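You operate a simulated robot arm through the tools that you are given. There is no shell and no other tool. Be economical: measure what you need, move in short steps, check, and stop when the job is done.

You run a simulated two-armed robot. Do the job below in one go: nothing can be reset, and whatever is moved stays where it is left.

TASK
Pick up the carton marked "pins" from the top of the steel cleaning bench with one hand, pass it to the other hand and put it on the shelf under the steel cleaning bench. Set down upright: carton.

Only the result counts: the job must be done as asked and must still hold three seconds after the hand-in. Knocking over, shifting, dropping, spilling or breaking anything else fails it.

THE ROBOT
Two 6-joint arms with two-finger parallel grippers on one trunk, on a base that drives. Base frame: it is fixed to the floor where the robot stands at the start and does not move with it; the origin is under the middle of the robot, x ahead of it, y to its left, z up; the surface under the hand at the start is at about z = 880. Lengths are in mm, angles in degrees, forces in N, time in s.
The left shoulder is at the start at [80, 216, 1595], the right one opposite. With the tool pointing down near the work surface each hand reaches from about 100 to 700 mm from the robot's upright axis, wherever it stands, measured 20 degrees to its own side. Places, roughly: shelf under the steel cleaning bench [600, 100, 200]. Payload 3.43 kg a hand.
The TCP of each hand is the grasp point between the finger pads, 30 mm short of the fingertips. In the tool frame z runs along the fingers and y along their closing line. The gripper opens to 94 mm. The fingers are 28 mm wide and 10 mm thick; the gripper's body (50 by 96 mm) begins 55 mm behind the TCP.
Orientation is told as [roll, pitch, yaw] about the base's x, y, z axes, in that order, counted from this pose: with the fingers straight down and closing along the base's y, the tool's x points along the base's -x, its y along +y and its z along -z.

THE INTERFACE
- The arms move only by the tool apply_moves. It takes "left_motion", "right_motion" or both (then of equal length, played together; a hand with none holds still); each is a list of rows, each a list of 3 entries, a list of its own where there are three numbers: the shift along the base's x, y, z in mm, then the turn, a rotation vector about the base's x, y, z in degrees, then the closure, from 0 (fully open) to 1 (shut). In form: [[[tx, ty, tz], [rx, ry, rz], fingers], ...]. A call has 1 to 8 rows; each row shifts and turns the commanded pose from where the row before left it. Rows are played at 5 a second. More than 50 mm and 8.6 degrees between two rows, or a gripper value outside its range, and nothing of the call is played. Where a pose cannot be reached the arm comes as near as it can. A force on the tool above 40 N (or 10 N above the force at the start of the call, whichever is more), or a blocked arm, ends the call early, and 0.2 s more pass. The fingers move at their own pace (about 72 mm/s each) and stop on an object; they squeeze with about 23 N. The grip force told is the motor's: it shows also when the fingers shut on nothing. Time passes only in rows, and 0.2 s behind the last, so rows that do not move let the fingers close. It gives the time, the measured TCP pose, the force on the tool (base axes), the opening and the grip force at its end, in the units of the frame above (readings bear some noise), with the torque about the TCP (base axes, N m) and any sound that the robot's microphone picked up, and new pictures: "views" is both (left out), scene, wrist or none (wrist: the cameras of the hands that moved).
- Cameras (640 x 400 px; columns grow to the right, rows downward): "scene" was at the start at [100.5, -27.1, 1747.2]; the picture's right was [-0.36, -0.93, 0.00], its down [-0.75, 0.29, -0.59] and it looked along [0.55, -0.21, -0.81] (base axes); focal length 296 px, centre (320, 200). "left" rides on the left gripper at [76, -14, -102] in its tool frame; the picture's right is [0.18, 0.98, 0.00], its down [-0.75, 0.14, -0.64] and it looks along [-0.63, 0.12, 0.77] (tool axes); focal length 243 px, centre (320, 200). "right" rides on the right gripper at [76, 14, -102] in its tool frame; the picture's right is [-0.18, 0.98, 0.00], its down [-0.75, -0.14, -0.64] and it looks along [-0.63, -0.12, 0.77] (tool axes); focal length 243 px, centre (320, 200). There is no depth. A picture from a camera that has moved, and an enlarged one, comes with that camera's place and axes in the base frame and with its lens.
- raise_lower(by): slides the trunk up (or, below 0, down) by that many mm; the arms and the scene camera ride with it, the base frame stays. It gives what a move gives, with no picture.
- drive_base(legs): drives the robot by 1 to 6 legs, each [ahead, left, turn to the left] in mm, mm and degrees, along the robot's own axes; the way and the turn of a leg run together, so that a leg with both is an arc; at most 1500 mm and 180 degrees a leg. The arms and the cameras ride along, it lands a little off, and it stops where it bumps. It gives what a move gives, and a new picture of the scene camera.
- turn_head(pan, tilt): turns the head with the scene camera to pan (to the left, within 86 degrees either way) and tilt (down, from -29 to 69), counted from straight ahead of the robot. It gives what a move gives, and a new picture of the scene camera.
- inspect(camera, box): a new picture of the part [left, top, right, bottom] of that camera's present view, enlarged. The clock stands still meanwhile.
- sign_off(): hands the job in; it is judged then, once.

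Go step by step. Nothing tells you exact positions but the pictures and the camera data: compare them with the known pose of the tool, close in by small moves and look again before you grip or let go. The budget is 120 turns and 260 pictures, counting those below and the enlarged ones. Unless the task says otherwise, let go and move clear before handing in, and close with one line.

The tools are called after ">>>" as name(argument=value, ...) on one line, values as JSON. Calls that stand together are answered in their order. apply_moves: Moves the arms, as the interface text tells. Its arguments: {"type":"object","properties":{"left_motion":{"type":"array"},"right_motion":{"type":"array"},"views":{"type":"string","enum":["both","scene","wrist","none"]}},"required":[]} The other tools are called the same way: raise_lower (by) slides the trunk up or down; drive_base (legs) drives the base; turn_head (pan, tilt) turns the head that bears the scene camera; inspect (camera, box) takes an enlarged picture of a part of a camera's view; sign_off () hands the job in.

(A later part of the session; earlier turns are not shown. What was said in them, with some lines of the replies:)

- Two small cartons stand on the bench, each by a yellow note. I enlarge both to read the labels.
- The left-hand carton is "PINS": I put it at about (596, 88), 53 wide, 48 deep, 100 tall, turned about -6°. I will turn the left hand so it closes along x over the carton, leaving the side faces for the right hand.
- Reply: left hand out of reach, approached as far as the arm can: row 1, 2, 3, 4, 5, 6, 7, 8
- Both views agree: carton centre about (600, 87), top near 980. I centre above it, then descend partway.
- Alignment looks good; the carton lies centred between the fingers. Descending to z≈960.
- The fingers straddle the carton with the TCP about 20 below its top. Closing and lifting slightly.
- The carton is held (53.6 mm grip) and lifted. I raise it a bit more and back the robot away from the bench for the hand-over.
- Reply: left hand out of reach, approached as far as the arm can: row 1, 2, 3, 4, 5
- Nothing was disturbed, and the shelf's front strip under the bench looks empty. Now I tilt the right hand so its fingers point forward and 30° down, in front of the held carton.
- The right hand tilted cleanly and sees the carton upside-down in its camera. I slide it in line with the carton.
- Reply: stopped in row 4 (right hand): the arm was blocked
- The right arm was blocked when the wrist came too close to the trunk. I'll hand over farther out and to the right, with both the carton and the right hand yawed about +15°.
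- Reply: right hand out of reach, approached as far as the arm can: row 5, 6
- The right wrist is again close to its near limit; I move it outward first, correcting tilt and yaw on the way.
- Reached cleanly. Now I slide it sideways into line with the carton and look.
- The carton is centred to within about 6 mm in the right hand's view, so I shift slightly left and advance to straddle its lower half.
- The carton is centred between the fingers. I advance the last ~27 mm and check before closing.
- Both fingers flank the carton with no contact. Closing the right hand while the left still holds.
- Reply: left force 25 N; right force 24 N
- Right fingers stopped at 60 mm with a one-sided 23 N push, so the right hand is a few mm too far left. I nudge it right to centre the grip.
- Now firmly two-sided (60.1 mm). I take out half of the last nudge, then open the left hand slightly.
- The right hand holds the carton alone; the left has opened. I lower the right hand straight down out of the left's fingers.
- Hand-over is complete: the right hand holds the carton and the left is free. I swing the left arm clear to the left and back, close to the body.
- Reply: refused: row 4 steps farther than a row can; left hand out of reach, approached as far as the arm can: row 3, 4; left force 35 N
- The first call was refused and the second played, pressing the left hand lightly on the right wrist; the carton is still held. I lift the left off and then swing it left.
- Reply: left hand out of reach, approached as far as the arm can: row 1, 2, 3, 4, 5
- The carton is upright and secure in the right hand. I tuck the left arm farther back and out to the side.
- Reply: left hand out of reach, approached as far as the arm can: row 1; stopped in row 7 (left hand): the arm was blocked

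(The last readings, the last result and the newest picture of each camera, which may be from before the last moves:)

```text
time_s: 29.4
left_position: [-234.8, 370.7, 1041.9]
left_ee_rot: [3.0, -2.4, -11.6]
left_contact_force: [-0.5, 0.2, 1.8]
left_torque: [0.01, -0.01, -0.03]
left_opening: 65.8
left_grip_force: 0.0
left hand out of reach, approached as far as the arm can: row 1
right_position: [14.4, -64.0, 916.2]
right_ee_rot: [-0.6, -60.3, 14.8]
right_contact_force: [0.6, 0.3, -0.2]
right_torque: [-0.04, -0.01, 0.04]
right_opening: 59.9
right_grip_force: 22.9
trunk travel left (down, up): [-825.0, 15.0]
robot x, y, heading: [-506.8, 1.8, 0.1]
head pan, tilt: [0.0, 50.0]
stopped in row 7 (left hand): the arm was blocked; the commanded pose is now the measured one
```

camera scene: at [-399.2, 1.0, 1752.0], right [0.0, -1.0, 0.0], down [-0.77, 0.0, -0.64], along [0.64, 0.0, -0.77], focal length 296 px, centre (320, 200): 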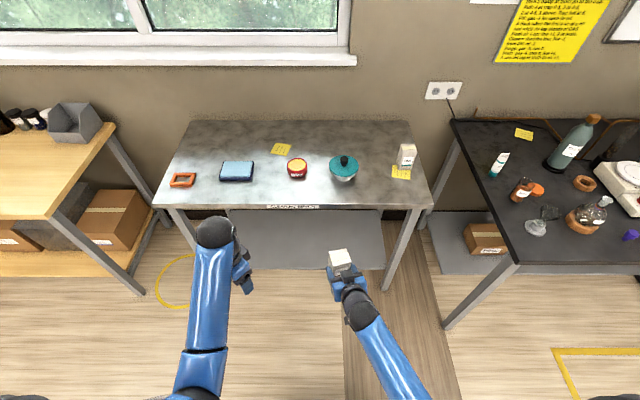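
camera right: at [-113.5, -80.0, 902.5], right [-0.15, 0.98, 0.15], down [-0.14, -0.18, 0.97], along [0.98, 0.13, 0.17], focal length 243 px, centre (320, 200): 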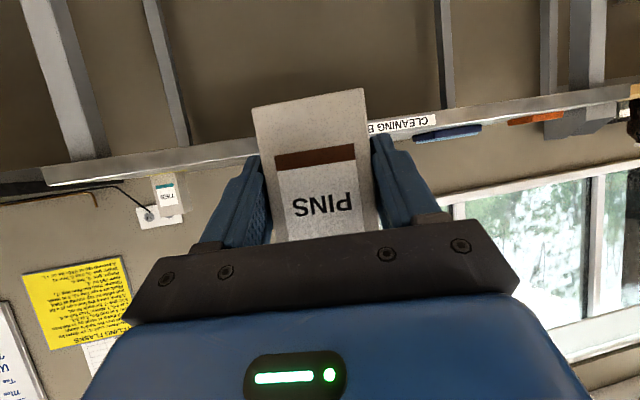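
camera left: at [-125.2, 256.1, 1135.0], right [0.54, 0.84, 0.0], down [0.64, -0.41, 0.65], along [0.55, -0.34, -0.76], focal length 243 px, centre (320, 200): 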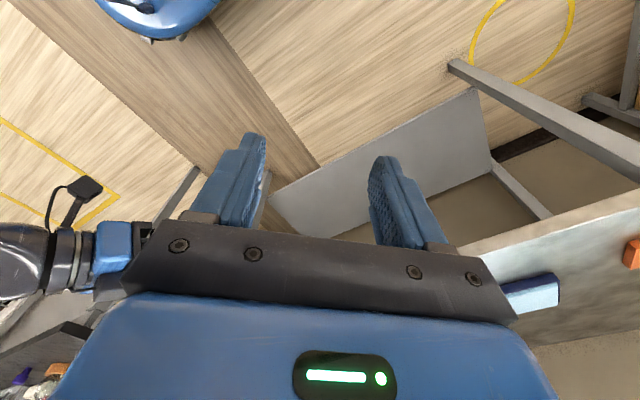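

Left is tucked at about 270 ahead, 370 left. Now I lower the trunk by 600 and look under the bench.

>>> raise_lower(by=-600)

>>> turn_head(pan=0, tilt=40)

>>> inspect(camera="right", box=[0, 0, 640, 400])

```text
refused: -600 is not a number from -400 to 400
```

```text
time_s: 30.2
left_position: [-236.9, 371.7, 1042.9]
left_ee_rot: [3.2, -2.6, -11.6]
left_contact_force: [0.3, 0.6, 1.3]
left_torque: [-0.02, 0.01, 0.02]
left_opening: 65.8
left_grip_force: 0.0
right_position: [14.4, -64.5, 916.7]
right_ee_rot: [-0.6, -60.1, 14.7]
right_contact_force: [-0.1, 0.0, -0.5]
right_torque: [0.03, 0.0, -0.01]
right_opening: 59.9
right_grip_force: 22.8
trunk travel left (down, up): [-825.0, 15.0]
robot x, y, heading: [-509.1, -0.3, 0.0]
head pan, tilt: [0.0, 40.0]
camera scene: at [-390.8, -0.7, 1765.8], right [0.0, -1.0, 0.0], down [-0.64, 0.0, -0.77], along [0.77, 0.0, -0.64], focal length 296 px, centre (320, 200)
```

scene: 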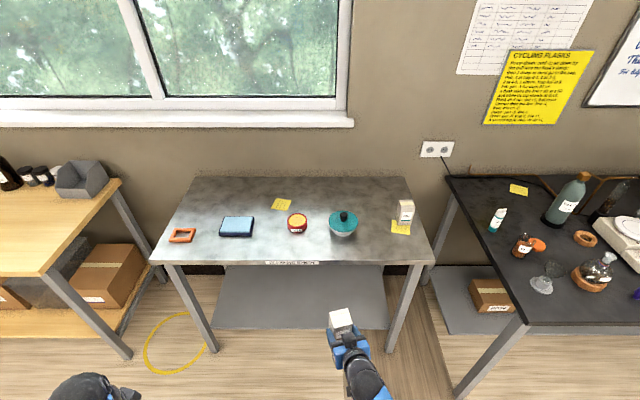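

```text
1.00 times, centred on (320, 200) of right (not enlarged: the box is as wide or as high as the picture)
camera zoom: at [-114.0, -80.2, 902.3], right [-0.15, 0.98, 0.15], down [-0.14, -0.18, 0.97], along [0.98, 0.13, 0.17], focal length 243 px, centre (320, 200)
```

zoom: 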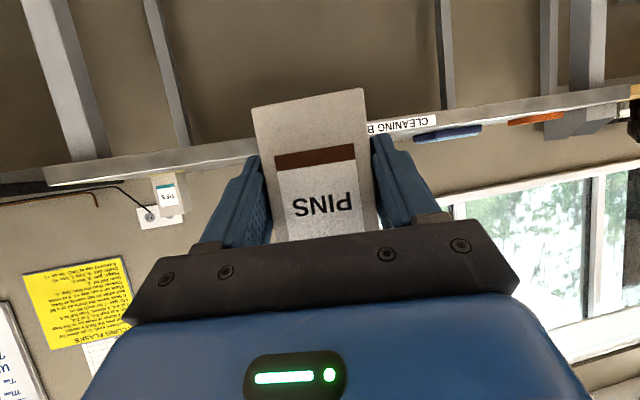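

>>> raise_lower(by=-380)

>>> raise_lower(by=-220)

>>> turn_head(pan=0, tilt=38)

>>> inspect(camera="right", box=[0, 0, 640, 400])

```text
time_s: 33.8
left_position: [-235.0, 373.4, 664.4]
left_ee_rot: [3.3, -2.6, -11.2]
left_contact_force: [0.2, 0.9, -0.5]
left_torque: [0.01, 0.0, 0.0]
left_opening: 66.0
left_grip_force: 0.0
right_position: [13.3, -64.7, 537.0]
right_ee_rot: [-0.6, -60.3, 14.7]
right_contact_force: [-1.1, 0.1, -1.2]
right_torque: [-0.01, -0.03, 0.02]
right_opening: 59.6
right_grip_force: 22.8
trunk travel left (down, up): [-445.0, 395.0]
robot x, y, heading: [-507.3, -0.2, 0.4]
head pan, tilt: [0.0, 40.0]
```

```text
time_s: 36.2
left_position: [-237.0, 373.9, 443.9]
left_ee_rot: [3.3, -2.8, -11.3]
left_contact_force: [0.9, -0.3, -1.0]
left_torque: [0.01, 0.0, 0.01]
left_opening: 66.1
left_grip_force: 0.1
right_position: [13.8, -64.1, 315.6]
right_ee_rot: [-0.6, -60.1, 14.6]
right_contact_force: [-1.0, -0.1, -0.8]
right_torque: [-0.01, 0.0, -0.02]
right_opening: 59.9
right_grip_force: 23.0
trunk travel left (down, up): [-225.0, 615.0]
robot x, y, heading: [-507.3, -0.2, 0.1]
head pan, tilt: [0.0, 40.0]
```

```text
time_s: 36.8
left_position: [-235.7, 374.0, 444.6]
left_ee_rot: [3.3, -2.7, -11.3]
left_contact_force: [0.4, 0.5, 0.1]
left_torque: [0.0, -0.01, 0.0]
left_opening: 65.8
left_grip_force: 0.1
right_position: [13.1, -64.7, 316.5]
right_ee_rot: [-0.6, -60.2, 14.7]
right_contact_force: [-0.6, -0.3, -1.3]
right_torque: [-0.03, 0.0, 0.01]
right_opening: 59.9
right_grip_force: 23.2
trunk travel left (down, up): [-225.0, 615.0]
robot x, y, heading: [-512.5, -0.6, 0.3]
head pan, tilt: [0.0, 38.0]
camera scene: at [-389.8, -0.7, 1168.5], right [0.0, -1.0, 0.0], down [-0.62, 0.0, -0.79], along [0.79, 0.0, -0.62], focal length 296 px, centre (320, 200)
```

scene: 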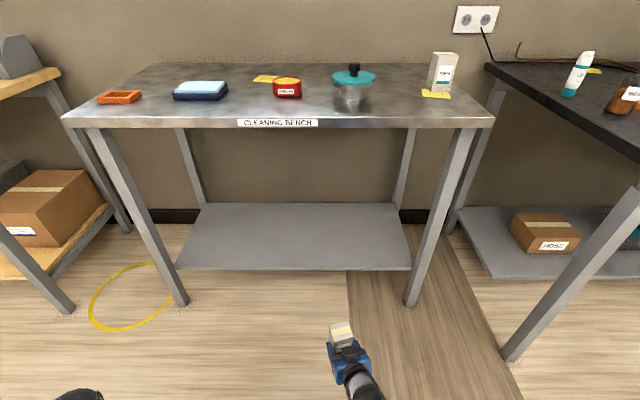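

```text
1.00 times, centred on (320, 200) of right (not enlarged: the box is as wide or as high as the picture)
camera zoom: at [-114.2, -80.2, 302.1], right [-0.15, 0.98, 0.15], down [-0.14, -0.18, 0.97], along [0.98, 0.13, 0.17], focal length 243 px, centre (320, 200)
```

zoom: 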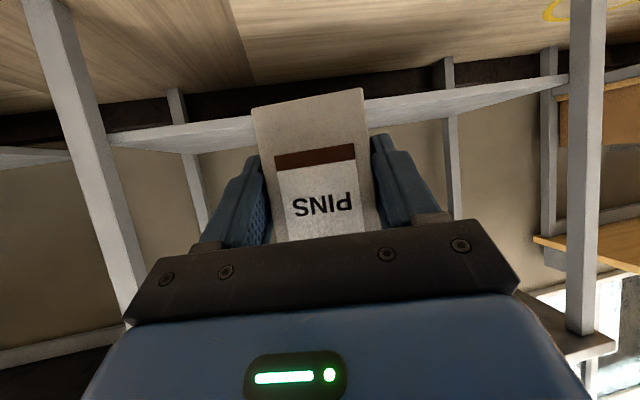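

The shelf is empty, front edge near x≈400. I enlarge both views to pin down its height and front edge.

>>> inspect(camera="right", box=[90, 70, 250, 170])

>>> inspect(camera="right", box=[440, 40, 600, 140])

>>> inspect(camera="scene", box=[160, 195, 320, 295])

>>> inspect(camera="scene", box=[300, 195, 460, 295])

```text
4.00 times, centred on (170, 120) of right
camera zoom: at [-114.2, -80.2, 302.1], right [-0.15, 0.98, 0.15], down [-0.14, -0.18, 0.97], along [0.98, 0.13, 0.17], focal length 970 px, centre (920, 520)
```

zoom: 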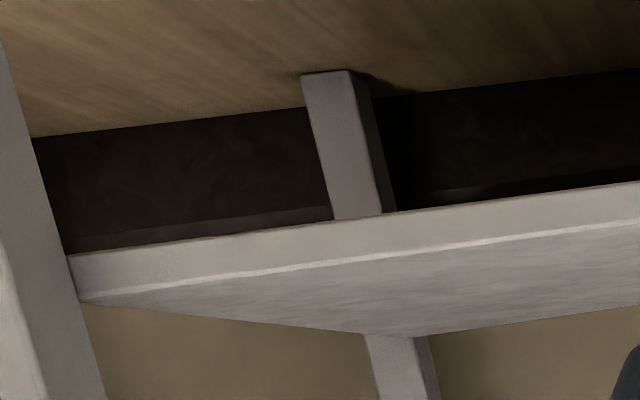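

```text
4.00 times, centred on (520, 90) of right
camera zoom: at [-114.2, -80.2, 302.1], right [-0.15, 0.98, 0.15], down [-0.14, -0.18, 0.97], along [0.98, 0.13, 0.17], focal length 970 px, centre (-480, 640)
```

zoom: 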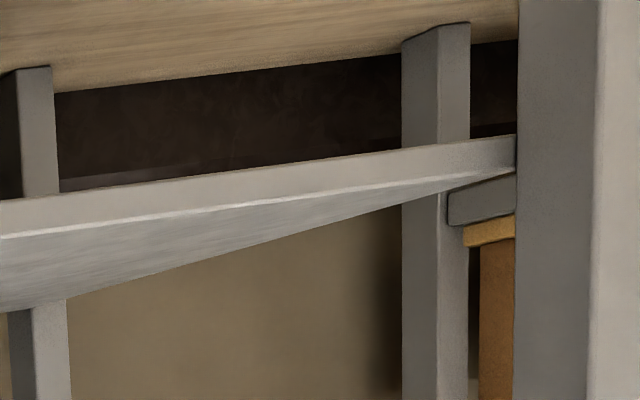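

```text
4.00 times, centred on (240, 245) of scene
camera zoom: at [-389.8, -0.7, 1168.5], right [0.0, -1.0, 0.0], down [-0.62, 0.0, -0.79], along [0.79, 0.0, -0.62], focal length 1182 px, centre (640, 20)
```

zoom: 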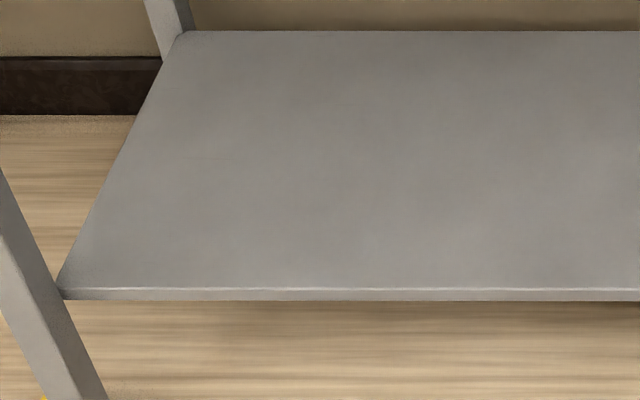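

```text
4.00 times, centred on (380, 245) of scene
camera zoom: at [-389.8, -0.7, 1168.5], right [0.0, -1.0, 0.0], down [-0.62, 0.0, -0.79], along [0.79, 0.0, -0.62], focal length 1182 px, centre (80, 20)
```

zoom: 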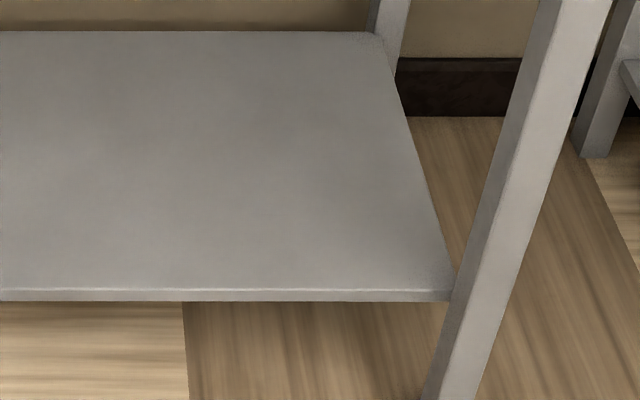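

The shelf top is about z≈222, front edge x≈383, spanning y −373…586, all empty. The carton bottom is at ~273, so I drive it in over the shelf.

>>> drive_base(legs=[[350, 0, 0]])

>>> inspect(camera="right", box=[0, 0, 640, 400])

```text
time_s: 39.1
left_position: [116.3, 374.8, 443.4]
left_ee_rot: [3.3, -2.7, -11.2]
left_contact_force: [0.0, -0.1, 0.1]
left_torque: [0.01, 0.03, 0.0]
left_opening: 66.0
left_grip_force: 0.1
right_position: [367.0, -61.2, 316.4]
right_ee_rot: [-0.7, -60.1, 14.9]
right_contact_force: [-0.2, -0.2, -0.4]
right_torque: [-0.03, 0.02, -0.01]
right_opening: 59.8
right_grip_force: 23.1
trunk travel left (down, up): [-225.0, 615.0]
robot x, y, heading: [-156.0, -1.9, 0.2]
head pan, tilt: [0.0, 38.0]
camera scene: at [-36.1, 0.6, 1169.1], right [0.0, -1.0, 0.0], down [-0.62, 0.0, -0.79], along [0.79, 0.0, -0.62], focal length 296 px, centre (320, 200)
```

scene: 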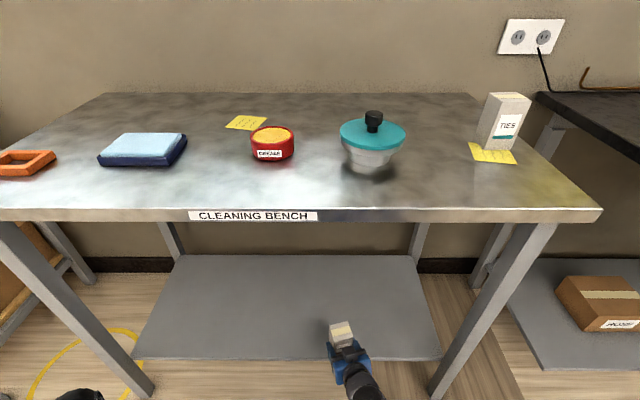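

```text
1.00 times, centred on (320, 200) of right (not enlarged: the box is as wide or as high as the picture)
camera zoom: at [239.0, -78.3, 302.4], right [-0.15, 0.98, 0.15], down [-0.14, -0.18, 0.97], along [0.98, 0.13, 0.17], focal length 243 px, centre (320, 200)
```

zoom: 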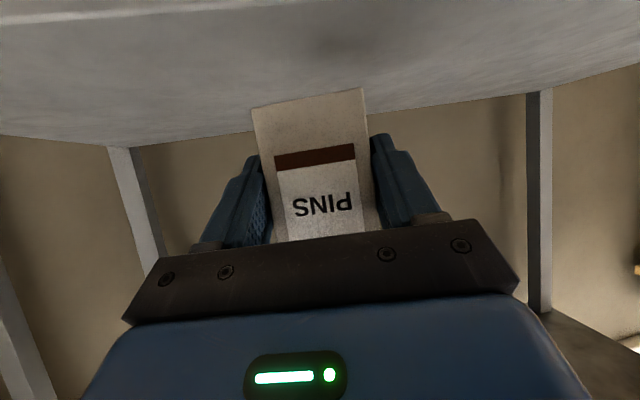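

All clear; the carton is passing above the shelf's front edge. Driving 115 further.

>>> drive_base(legs=[[115, 0, 0]])

>>> inspect(camera="right", box=[0, 0, 640, 400])

```text
time_s: 40.3
left_position: [233.8, 374.0, 444.4]
left_ee_rot: [3.3, -2.6, -11.3]
left_contact_force: [-0.1, 0.1, 0.1]
left_torque: [-0.01, 0.02, -0.01]
left_opening: 65.9
left_grip_force: 0.2
right_position: [483.3, -62.0, 317.0]
right_ee_rot: [-0.5, -60.0, 14.8]
right_contact_force: [0.1, 0.5, -1.1]
right_torque: [-0.03, 0.03, 0.04]
right_opening: 59.7
right_grip_force: 23.4
trunk travel left (down, up): [-225.0, 615.0]
robot x, y, heading: [-36.6, 1.1, 0.3]
head pan, tilt: [0.0, 38.0]
camera scene: at [80.9, 0.8, 1168.9], right [0.0, -1.0, 0.0], down [-0.62, 0.0, -0.79], along [0.79, 0.0, -0.62], focal length 296 px, centre (320, 200)
```

scene: 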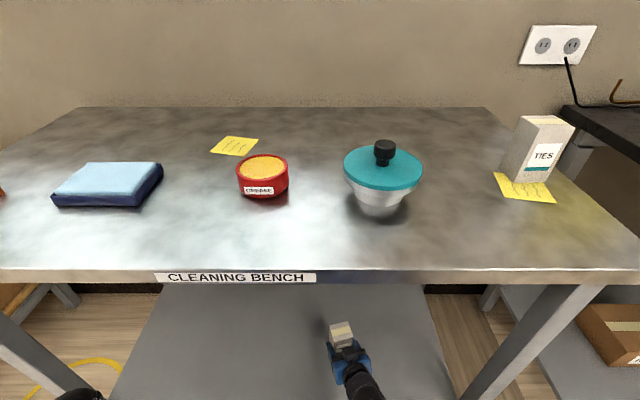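

```text
1.00 times, centred on (320, 200) of right (not enlarged: the box is as wide or as high as the picture)
camera zoom: at [355.4, -78.4, 302.0], right [-0.15, 0.98, 0.15], down [-0.14, -0.18, 0.97], along [0.98, 0.13, 0.17], focal length 243 px, centre (320, 200)
```

zoom: 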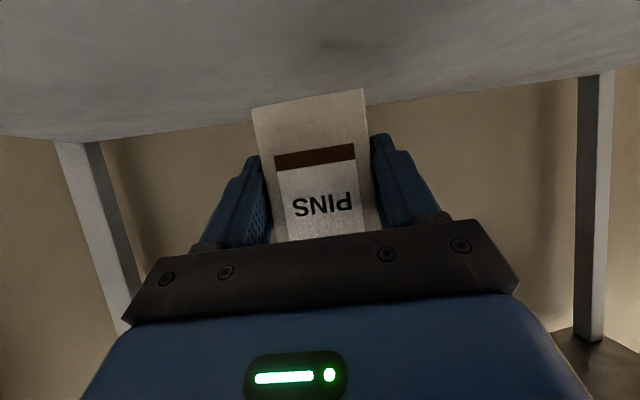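

The carton is over the shelf at x≈500. I lower it most of the gap and look.

>>> apply_moves(right_motion=[[[0, 0, -15], [0, 0, 0], 1], [[0, 0, -15], [0, 0, 0], 1], [[0, 0, -5], [0, 0, 0], 1], [[0, 0, 0], [0, 0, 0], 1]], views="wrist")

```text
time_s: 41.3
left_position: [234.2, 374.8, 445.3]
left_ee_rot: [3.5, -2.7, -11.3]
left_contact_force: [-0.3, 0.1, 0.1]
left_torque: [0.0, 0.02, 0.0]
left_opening: 65.9
left_grip_force: 0.0
right_position: [482.9, -61.9, 281.7]
right_ee_rot: [-0.7, -60.1, 14.8]
right_contact_force: [0.2, 1.3, -0.8]
right_torque: [0.01, -0.02, 0.01]
right_opening: 59.6
right_grip_force: 23.0
trunk travel left (down, up): [-225.0, 615.0]
robot x, y, heading: [-35.7, -0.3, 0.1]
head pan, tilt: [0.0, 38.0]
camera right: at [354.9, -78.1, 267.7], right [-0.15, 0.98, 0.15], down [-0.14, -0.18, 0.97], along [0.98, 0.13, 0.17], focal length 243 px, centre (320, 200)
```

right: 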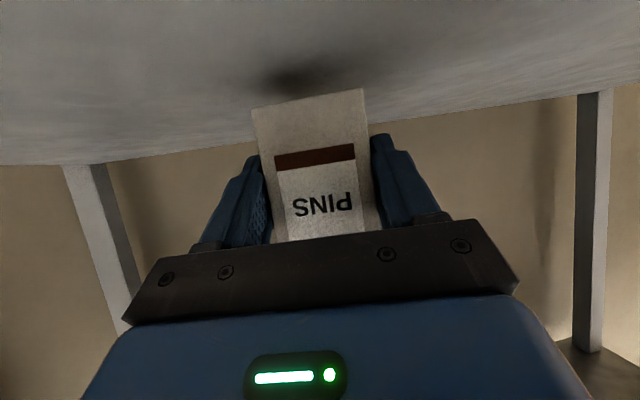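

Still a gap below the carton. I go down in small steps, watching the force.

>>> apply_moves(right_motion=[[[0, 0, -4], [0, 0, 0], 1], [[0, 0, -4], [0, 0, 0], 1], [[0, 0, -4], [0, 0, 0], 1], [[0, 0, 0], [0, 0, 0], 1]], views="wrist")

```text
time_s: 42.3
left_position: [233.2, 375.9, 446.1]
left_ee_rot: [3.3, -2.7, -11.3]
left_contact_force: [-0.4, -0.3, 0.0]
left_torque: [0.02, 0.0, -0.05]
left_opening: 65.6
left_grip_force: 0.1
right_position: [484.0, -63.2, 268.7]
right_ee_rot: [-0.7, -60.2, 14.8]
right_contact_force: [-0.3, 0.5, -0.6]
right_torque: [-0.02, 0.04, -0.01]
right_opening: 59.7
right_grip_force: 22.4
trunk travel left (down, up): [-225.0, 615.0]
robot x, y, heading: [-40.5, -0.6, 0.1]
head pan, tilt: [0.0, 38.0]
camera right: at [355.5, -78.2, 255.4], right [-0.15, 0.98, 0.15], down [-0.14, -0.18, 0.97], along [0.98, 0.13, 0.17], focal length 243 px, centre (320, 200)
```

right: 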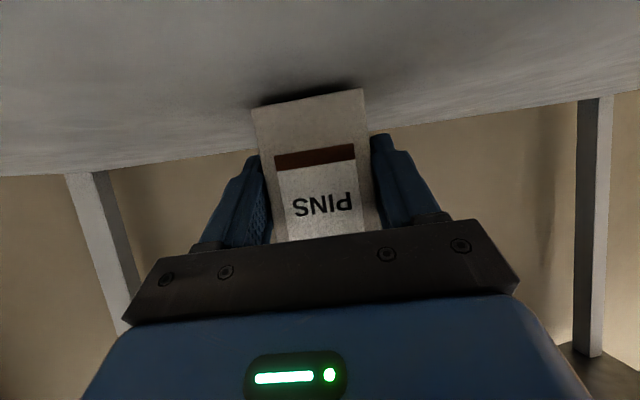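

Very near contact now. Finer steps.

>>> apply_moves(right_motion=[[[0, 0, -1.5], [0, 0, 0], 1], [[0, 0, -1.5], [0, 0, 0], 1], [[0, 0, 0], [0, 0, 0], 1]], views="none")

>>> inspect(camera="right", box=[230, 60, 390, 160])

```text
time_s: 43.1
left_position: [233.0, 375.2, 444.3]
left_ee_rot: [3.4, -2.8, -11.2]
left_contact_force: [0.3, -0.7, -0.6]
left_torque: [-0.02, 0.02, 0.0]
left_opening: 65.7
left_grip_force: 0.1
right_position: [482.9, -63.2, 267.7]
right_ee_rot: [-0.7, -60.2, 14.8]
right_contact_force: [-0.7, -0.1, -0.5]
right_torque: [0.01, -0.02, 0.01]
right_opening: 59.8
right_grip_force: 23.6
trunk travel left (down, up): [-225.0, 615.0]
robot x, y, heading: [-36.3, -1.4, 0.3]
head pan, tilt: [0.0, 38.0]
```

```text
4.00 times, centred on (310, 110) of right
camera zoom: at [355.6, -79.0, 252.6], right [-0.15, 0.98, 0.15], down [-0.14, -0.18, 0.97], along [0.98, 0.13, 0.17], focal length 970 px, centre (360, 560)
```

zoom: 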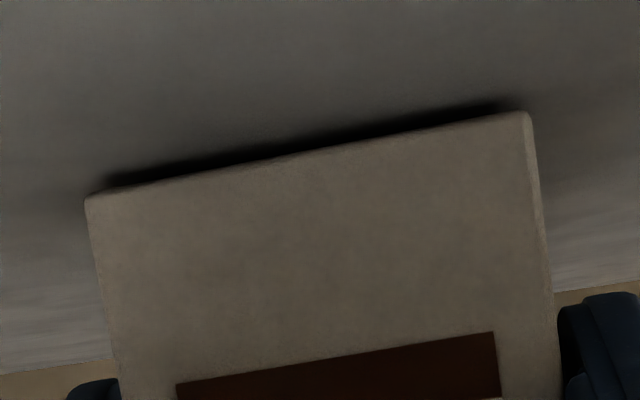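

A few mm remain; continuing down with 1.5 mm steps.

>>> apply_moves(right_motion=[[[0, 0, -1.5], [0, 0, 0], 1], [[0, 0, -1.5], [0, 0, 0], 1], [[0, 0, 0], [0, 0, 0], 1]], views="none")

>>> inspect(camera="right", box=[230, 60, 390, 160])

```text
time_s: 43.9
left_position: [231.7, 374.8, 446.7]
left_ee_rot: [3.3, -2.7, -11.3]
left_contact_force: [0.4, 0.2, 0.1]
left_torque: [-0.01, 0.02, -0.01]
left_opening: 65.6
left_grip_force: 0.0
right_position: [483.4, -62.5, 265.4]
right_ee_rot: [-0.7, -60.2, 14.8]
right_contact_force: [0.4, -2.5, 8.3]
right_torque: [0.15, -0.03, -0.01]
right_opening: 59.7
right_grip_force: 23.4
trunk travel left (down, up): [-225.0, 615.0]
robot x, y, heading: [-39.1, 0.7, 0.2]
head pan, tilt: [0.0, 38.0]
```

```text
4.00 times, centred on (310, 110) of right
camera zoom: at [355.9, -78.5, 250.4], right [-0.15, 0.98, 0.15], down [-0.15, -0.18, 0.97], along [0.98, 0.13, 0.17], focal length 970 px, centre (360, 560)
```

zoom: 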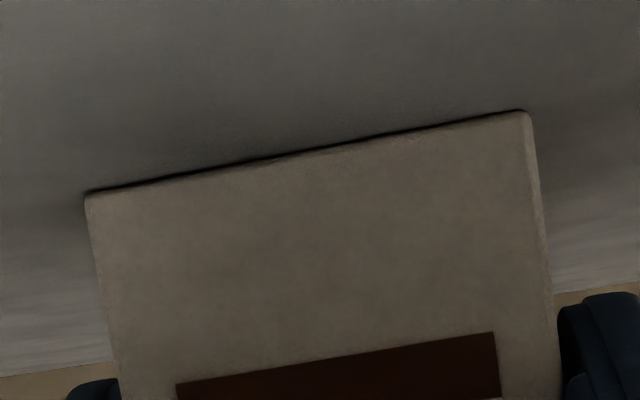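

Contact: 8 N upward and the bottom lies on the shelf. I open the right hand.

>>> apply_moves(right_motion=[[[0, 0, 0], [0, 0, 0], 0.3], [[0, 0, 0], [0, 0, 0], 0.1], [[0, 0, 0], [0, 0, 0], 0], [[0, 0, 0], [0, 0, 0], 0]], views="wrist")

```text
time_s: 44.9
left_position: [233.9, 374.9, 445.1]
left_ee_rot: [3.3, -2.7, -11.3]
left_contact_force: [0.1, -0.3, -0.3]
left_torque: [-0.02, -0.03, 0.0]
left_opening: 66.2
left_grip_force: 0.1
right_position: [482.5, -62.1, 263.6]
right_ee_rot: [-0.7, -60.2, 14.8]
right_contact_force: [0.1, 0.0, -0.4]
right_torque: [0.02, 0.05, -0.02]
right_opening: 93.9
right_grip_force: 0.0
trunk travel left (down, up): [-225.0, 615.0]
robot x, y, heading: [-39.0, 2.2, 0.5]
head pan, tilt: [0.0, 38.0]
camera right: at [355.3, -78.6, 249.4], right [-0.15, 0.98, 0.15], down [-0.14, -0.18, 0.97], along [0.98, 0.13, 0.17], focal length 243 px, centre (320, 200)
```

right: 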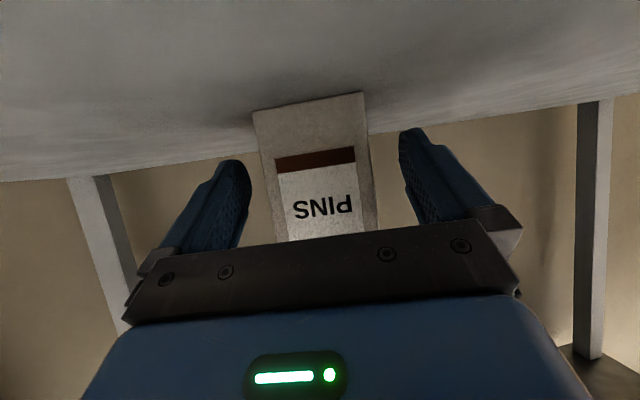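

The carton stands free on the shelf. I back the hand out along its approach line, then drive back.

>>> apply_moves(right_motion=[[[-15, -4, 1], [0, 0, 0], 0], [[-19, -5, 2], [0, 0, 0], 0], [[-19, -5, 3], [0, 0, 0], 0], [[-19, -5, 4], [0, 0, 0], 0], [[0, 0, 0], [0, 0, 0], 0]], views="wrist")

```text
time_s: 46.1
left_position: [233.8, 375.2, 443.5]
left_ee_rot: [3.2, -2.7, -11.4]
left_contact_force: [0.3, 0.4, 0.0]
left_torque: [0.0, 0.01, 0.0]
left_opening: 65.8
left_grip_force: 0.1
right_position: [410.3, -79.8, 274.4]
right_ee_rot: [-0.6, -60.2, 14.8]
right_contact_force: [0.6, 0.7, 0.4]
right_torque: [0.0, 0.01, -0.03]
right_opening: 94.1
right_grip_force: 0.0
trunk travel left (down, up): [-225.0, 615.0]
robot x, y, heading: [-40.7, 1.1, 0.2]
head pan, tilt: [0.0, 38.0]
camera right: at [281.9, -97.0, 260.1], right [-0.15, 0.98, 0.15], down [-0.14, -0.18, 0.97], along [0.98, 0.13, 0.17], focal length 243 px, centre (320, 200)
```

right: 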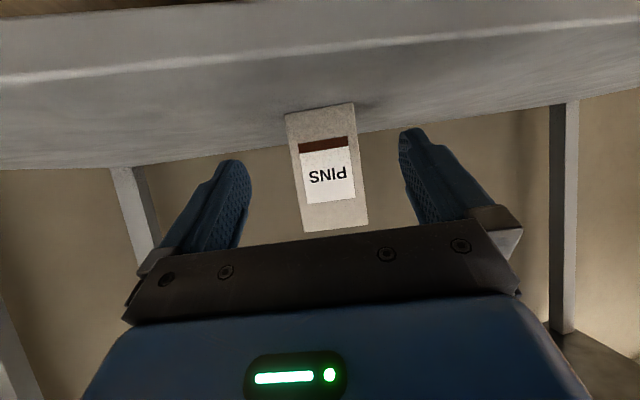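

The hand is clear and the carton stands upright. I drive back to check the whole scene.

>>> drive_base(legs=[[-400, 0, 0]])

>>> inspect(camera="scene", box=[160, 160, 480, 360])

```text
time_s: 48.6
left_position: [-163.1, 372.8, 444.9]
left_ee_rot: [3.3, -2.8, -11.4]
left_contact_force: [-0.6, 0.2, 0.5]
left_torque: [-0.04, -0.02, 0.0]
left_opening: 65.7
left_grip_force: 0.0
right_position: [12.3, -82.1, 274.2]
right_ee_rot: [-0.7, -60.2, 14.8]
right_contact_force: [-0.6, -0.7, 0.6]
right_torque: [0.03, -0.01, 0.0]
right_opening: 94.0
right_grip_force: 0.1
trunk travel left (down, up): [-225.0, 615.0]
robot x, y, heading: [-435.1, 0.9, -0.0]
head pan, tilt: [0.0, 38.0]
camera scene: at [-318.3, -0.1, 1169.2], right [0.0, -1.0, 0.0], down [-0.62, 0.0, -0.79], along [0.79, 0.0, -0.62], focal length 296 px, centre (320, 200)
```

scene: 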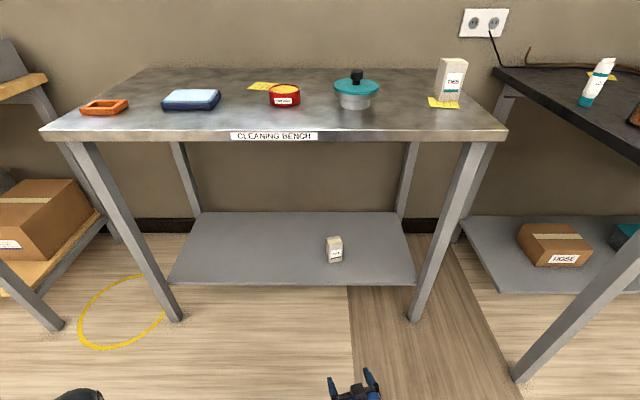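

```text
2.00 times, centred on (320, 260) of scene
camera zoom: at [-318.3, -0.1, 1169.2], right [0.0, -1.0, 0.0], down [-0.62, 0.0, -0.79], along [0.79, 0.0, -0.62], focal length 591 px, centre (320, 80)
```

zoom: 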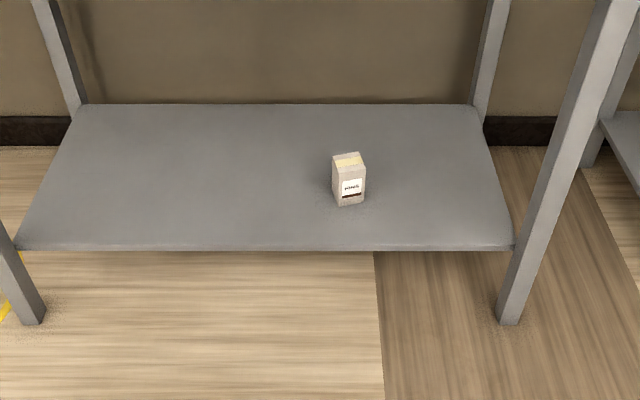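

The "pins" carton stands upright on the shelf, well inside its edges. Everything else looks undisturbed and both hands are clear, so I'm handing in.

>>> sign_off()

```text
The job is handed in.
```

The "pins" carton was picked up with the left hand, passed to the right, and now stands upright on the shelf under the steel cleaning bench. Both hands are clear, and nothing else looks moved in the last view.
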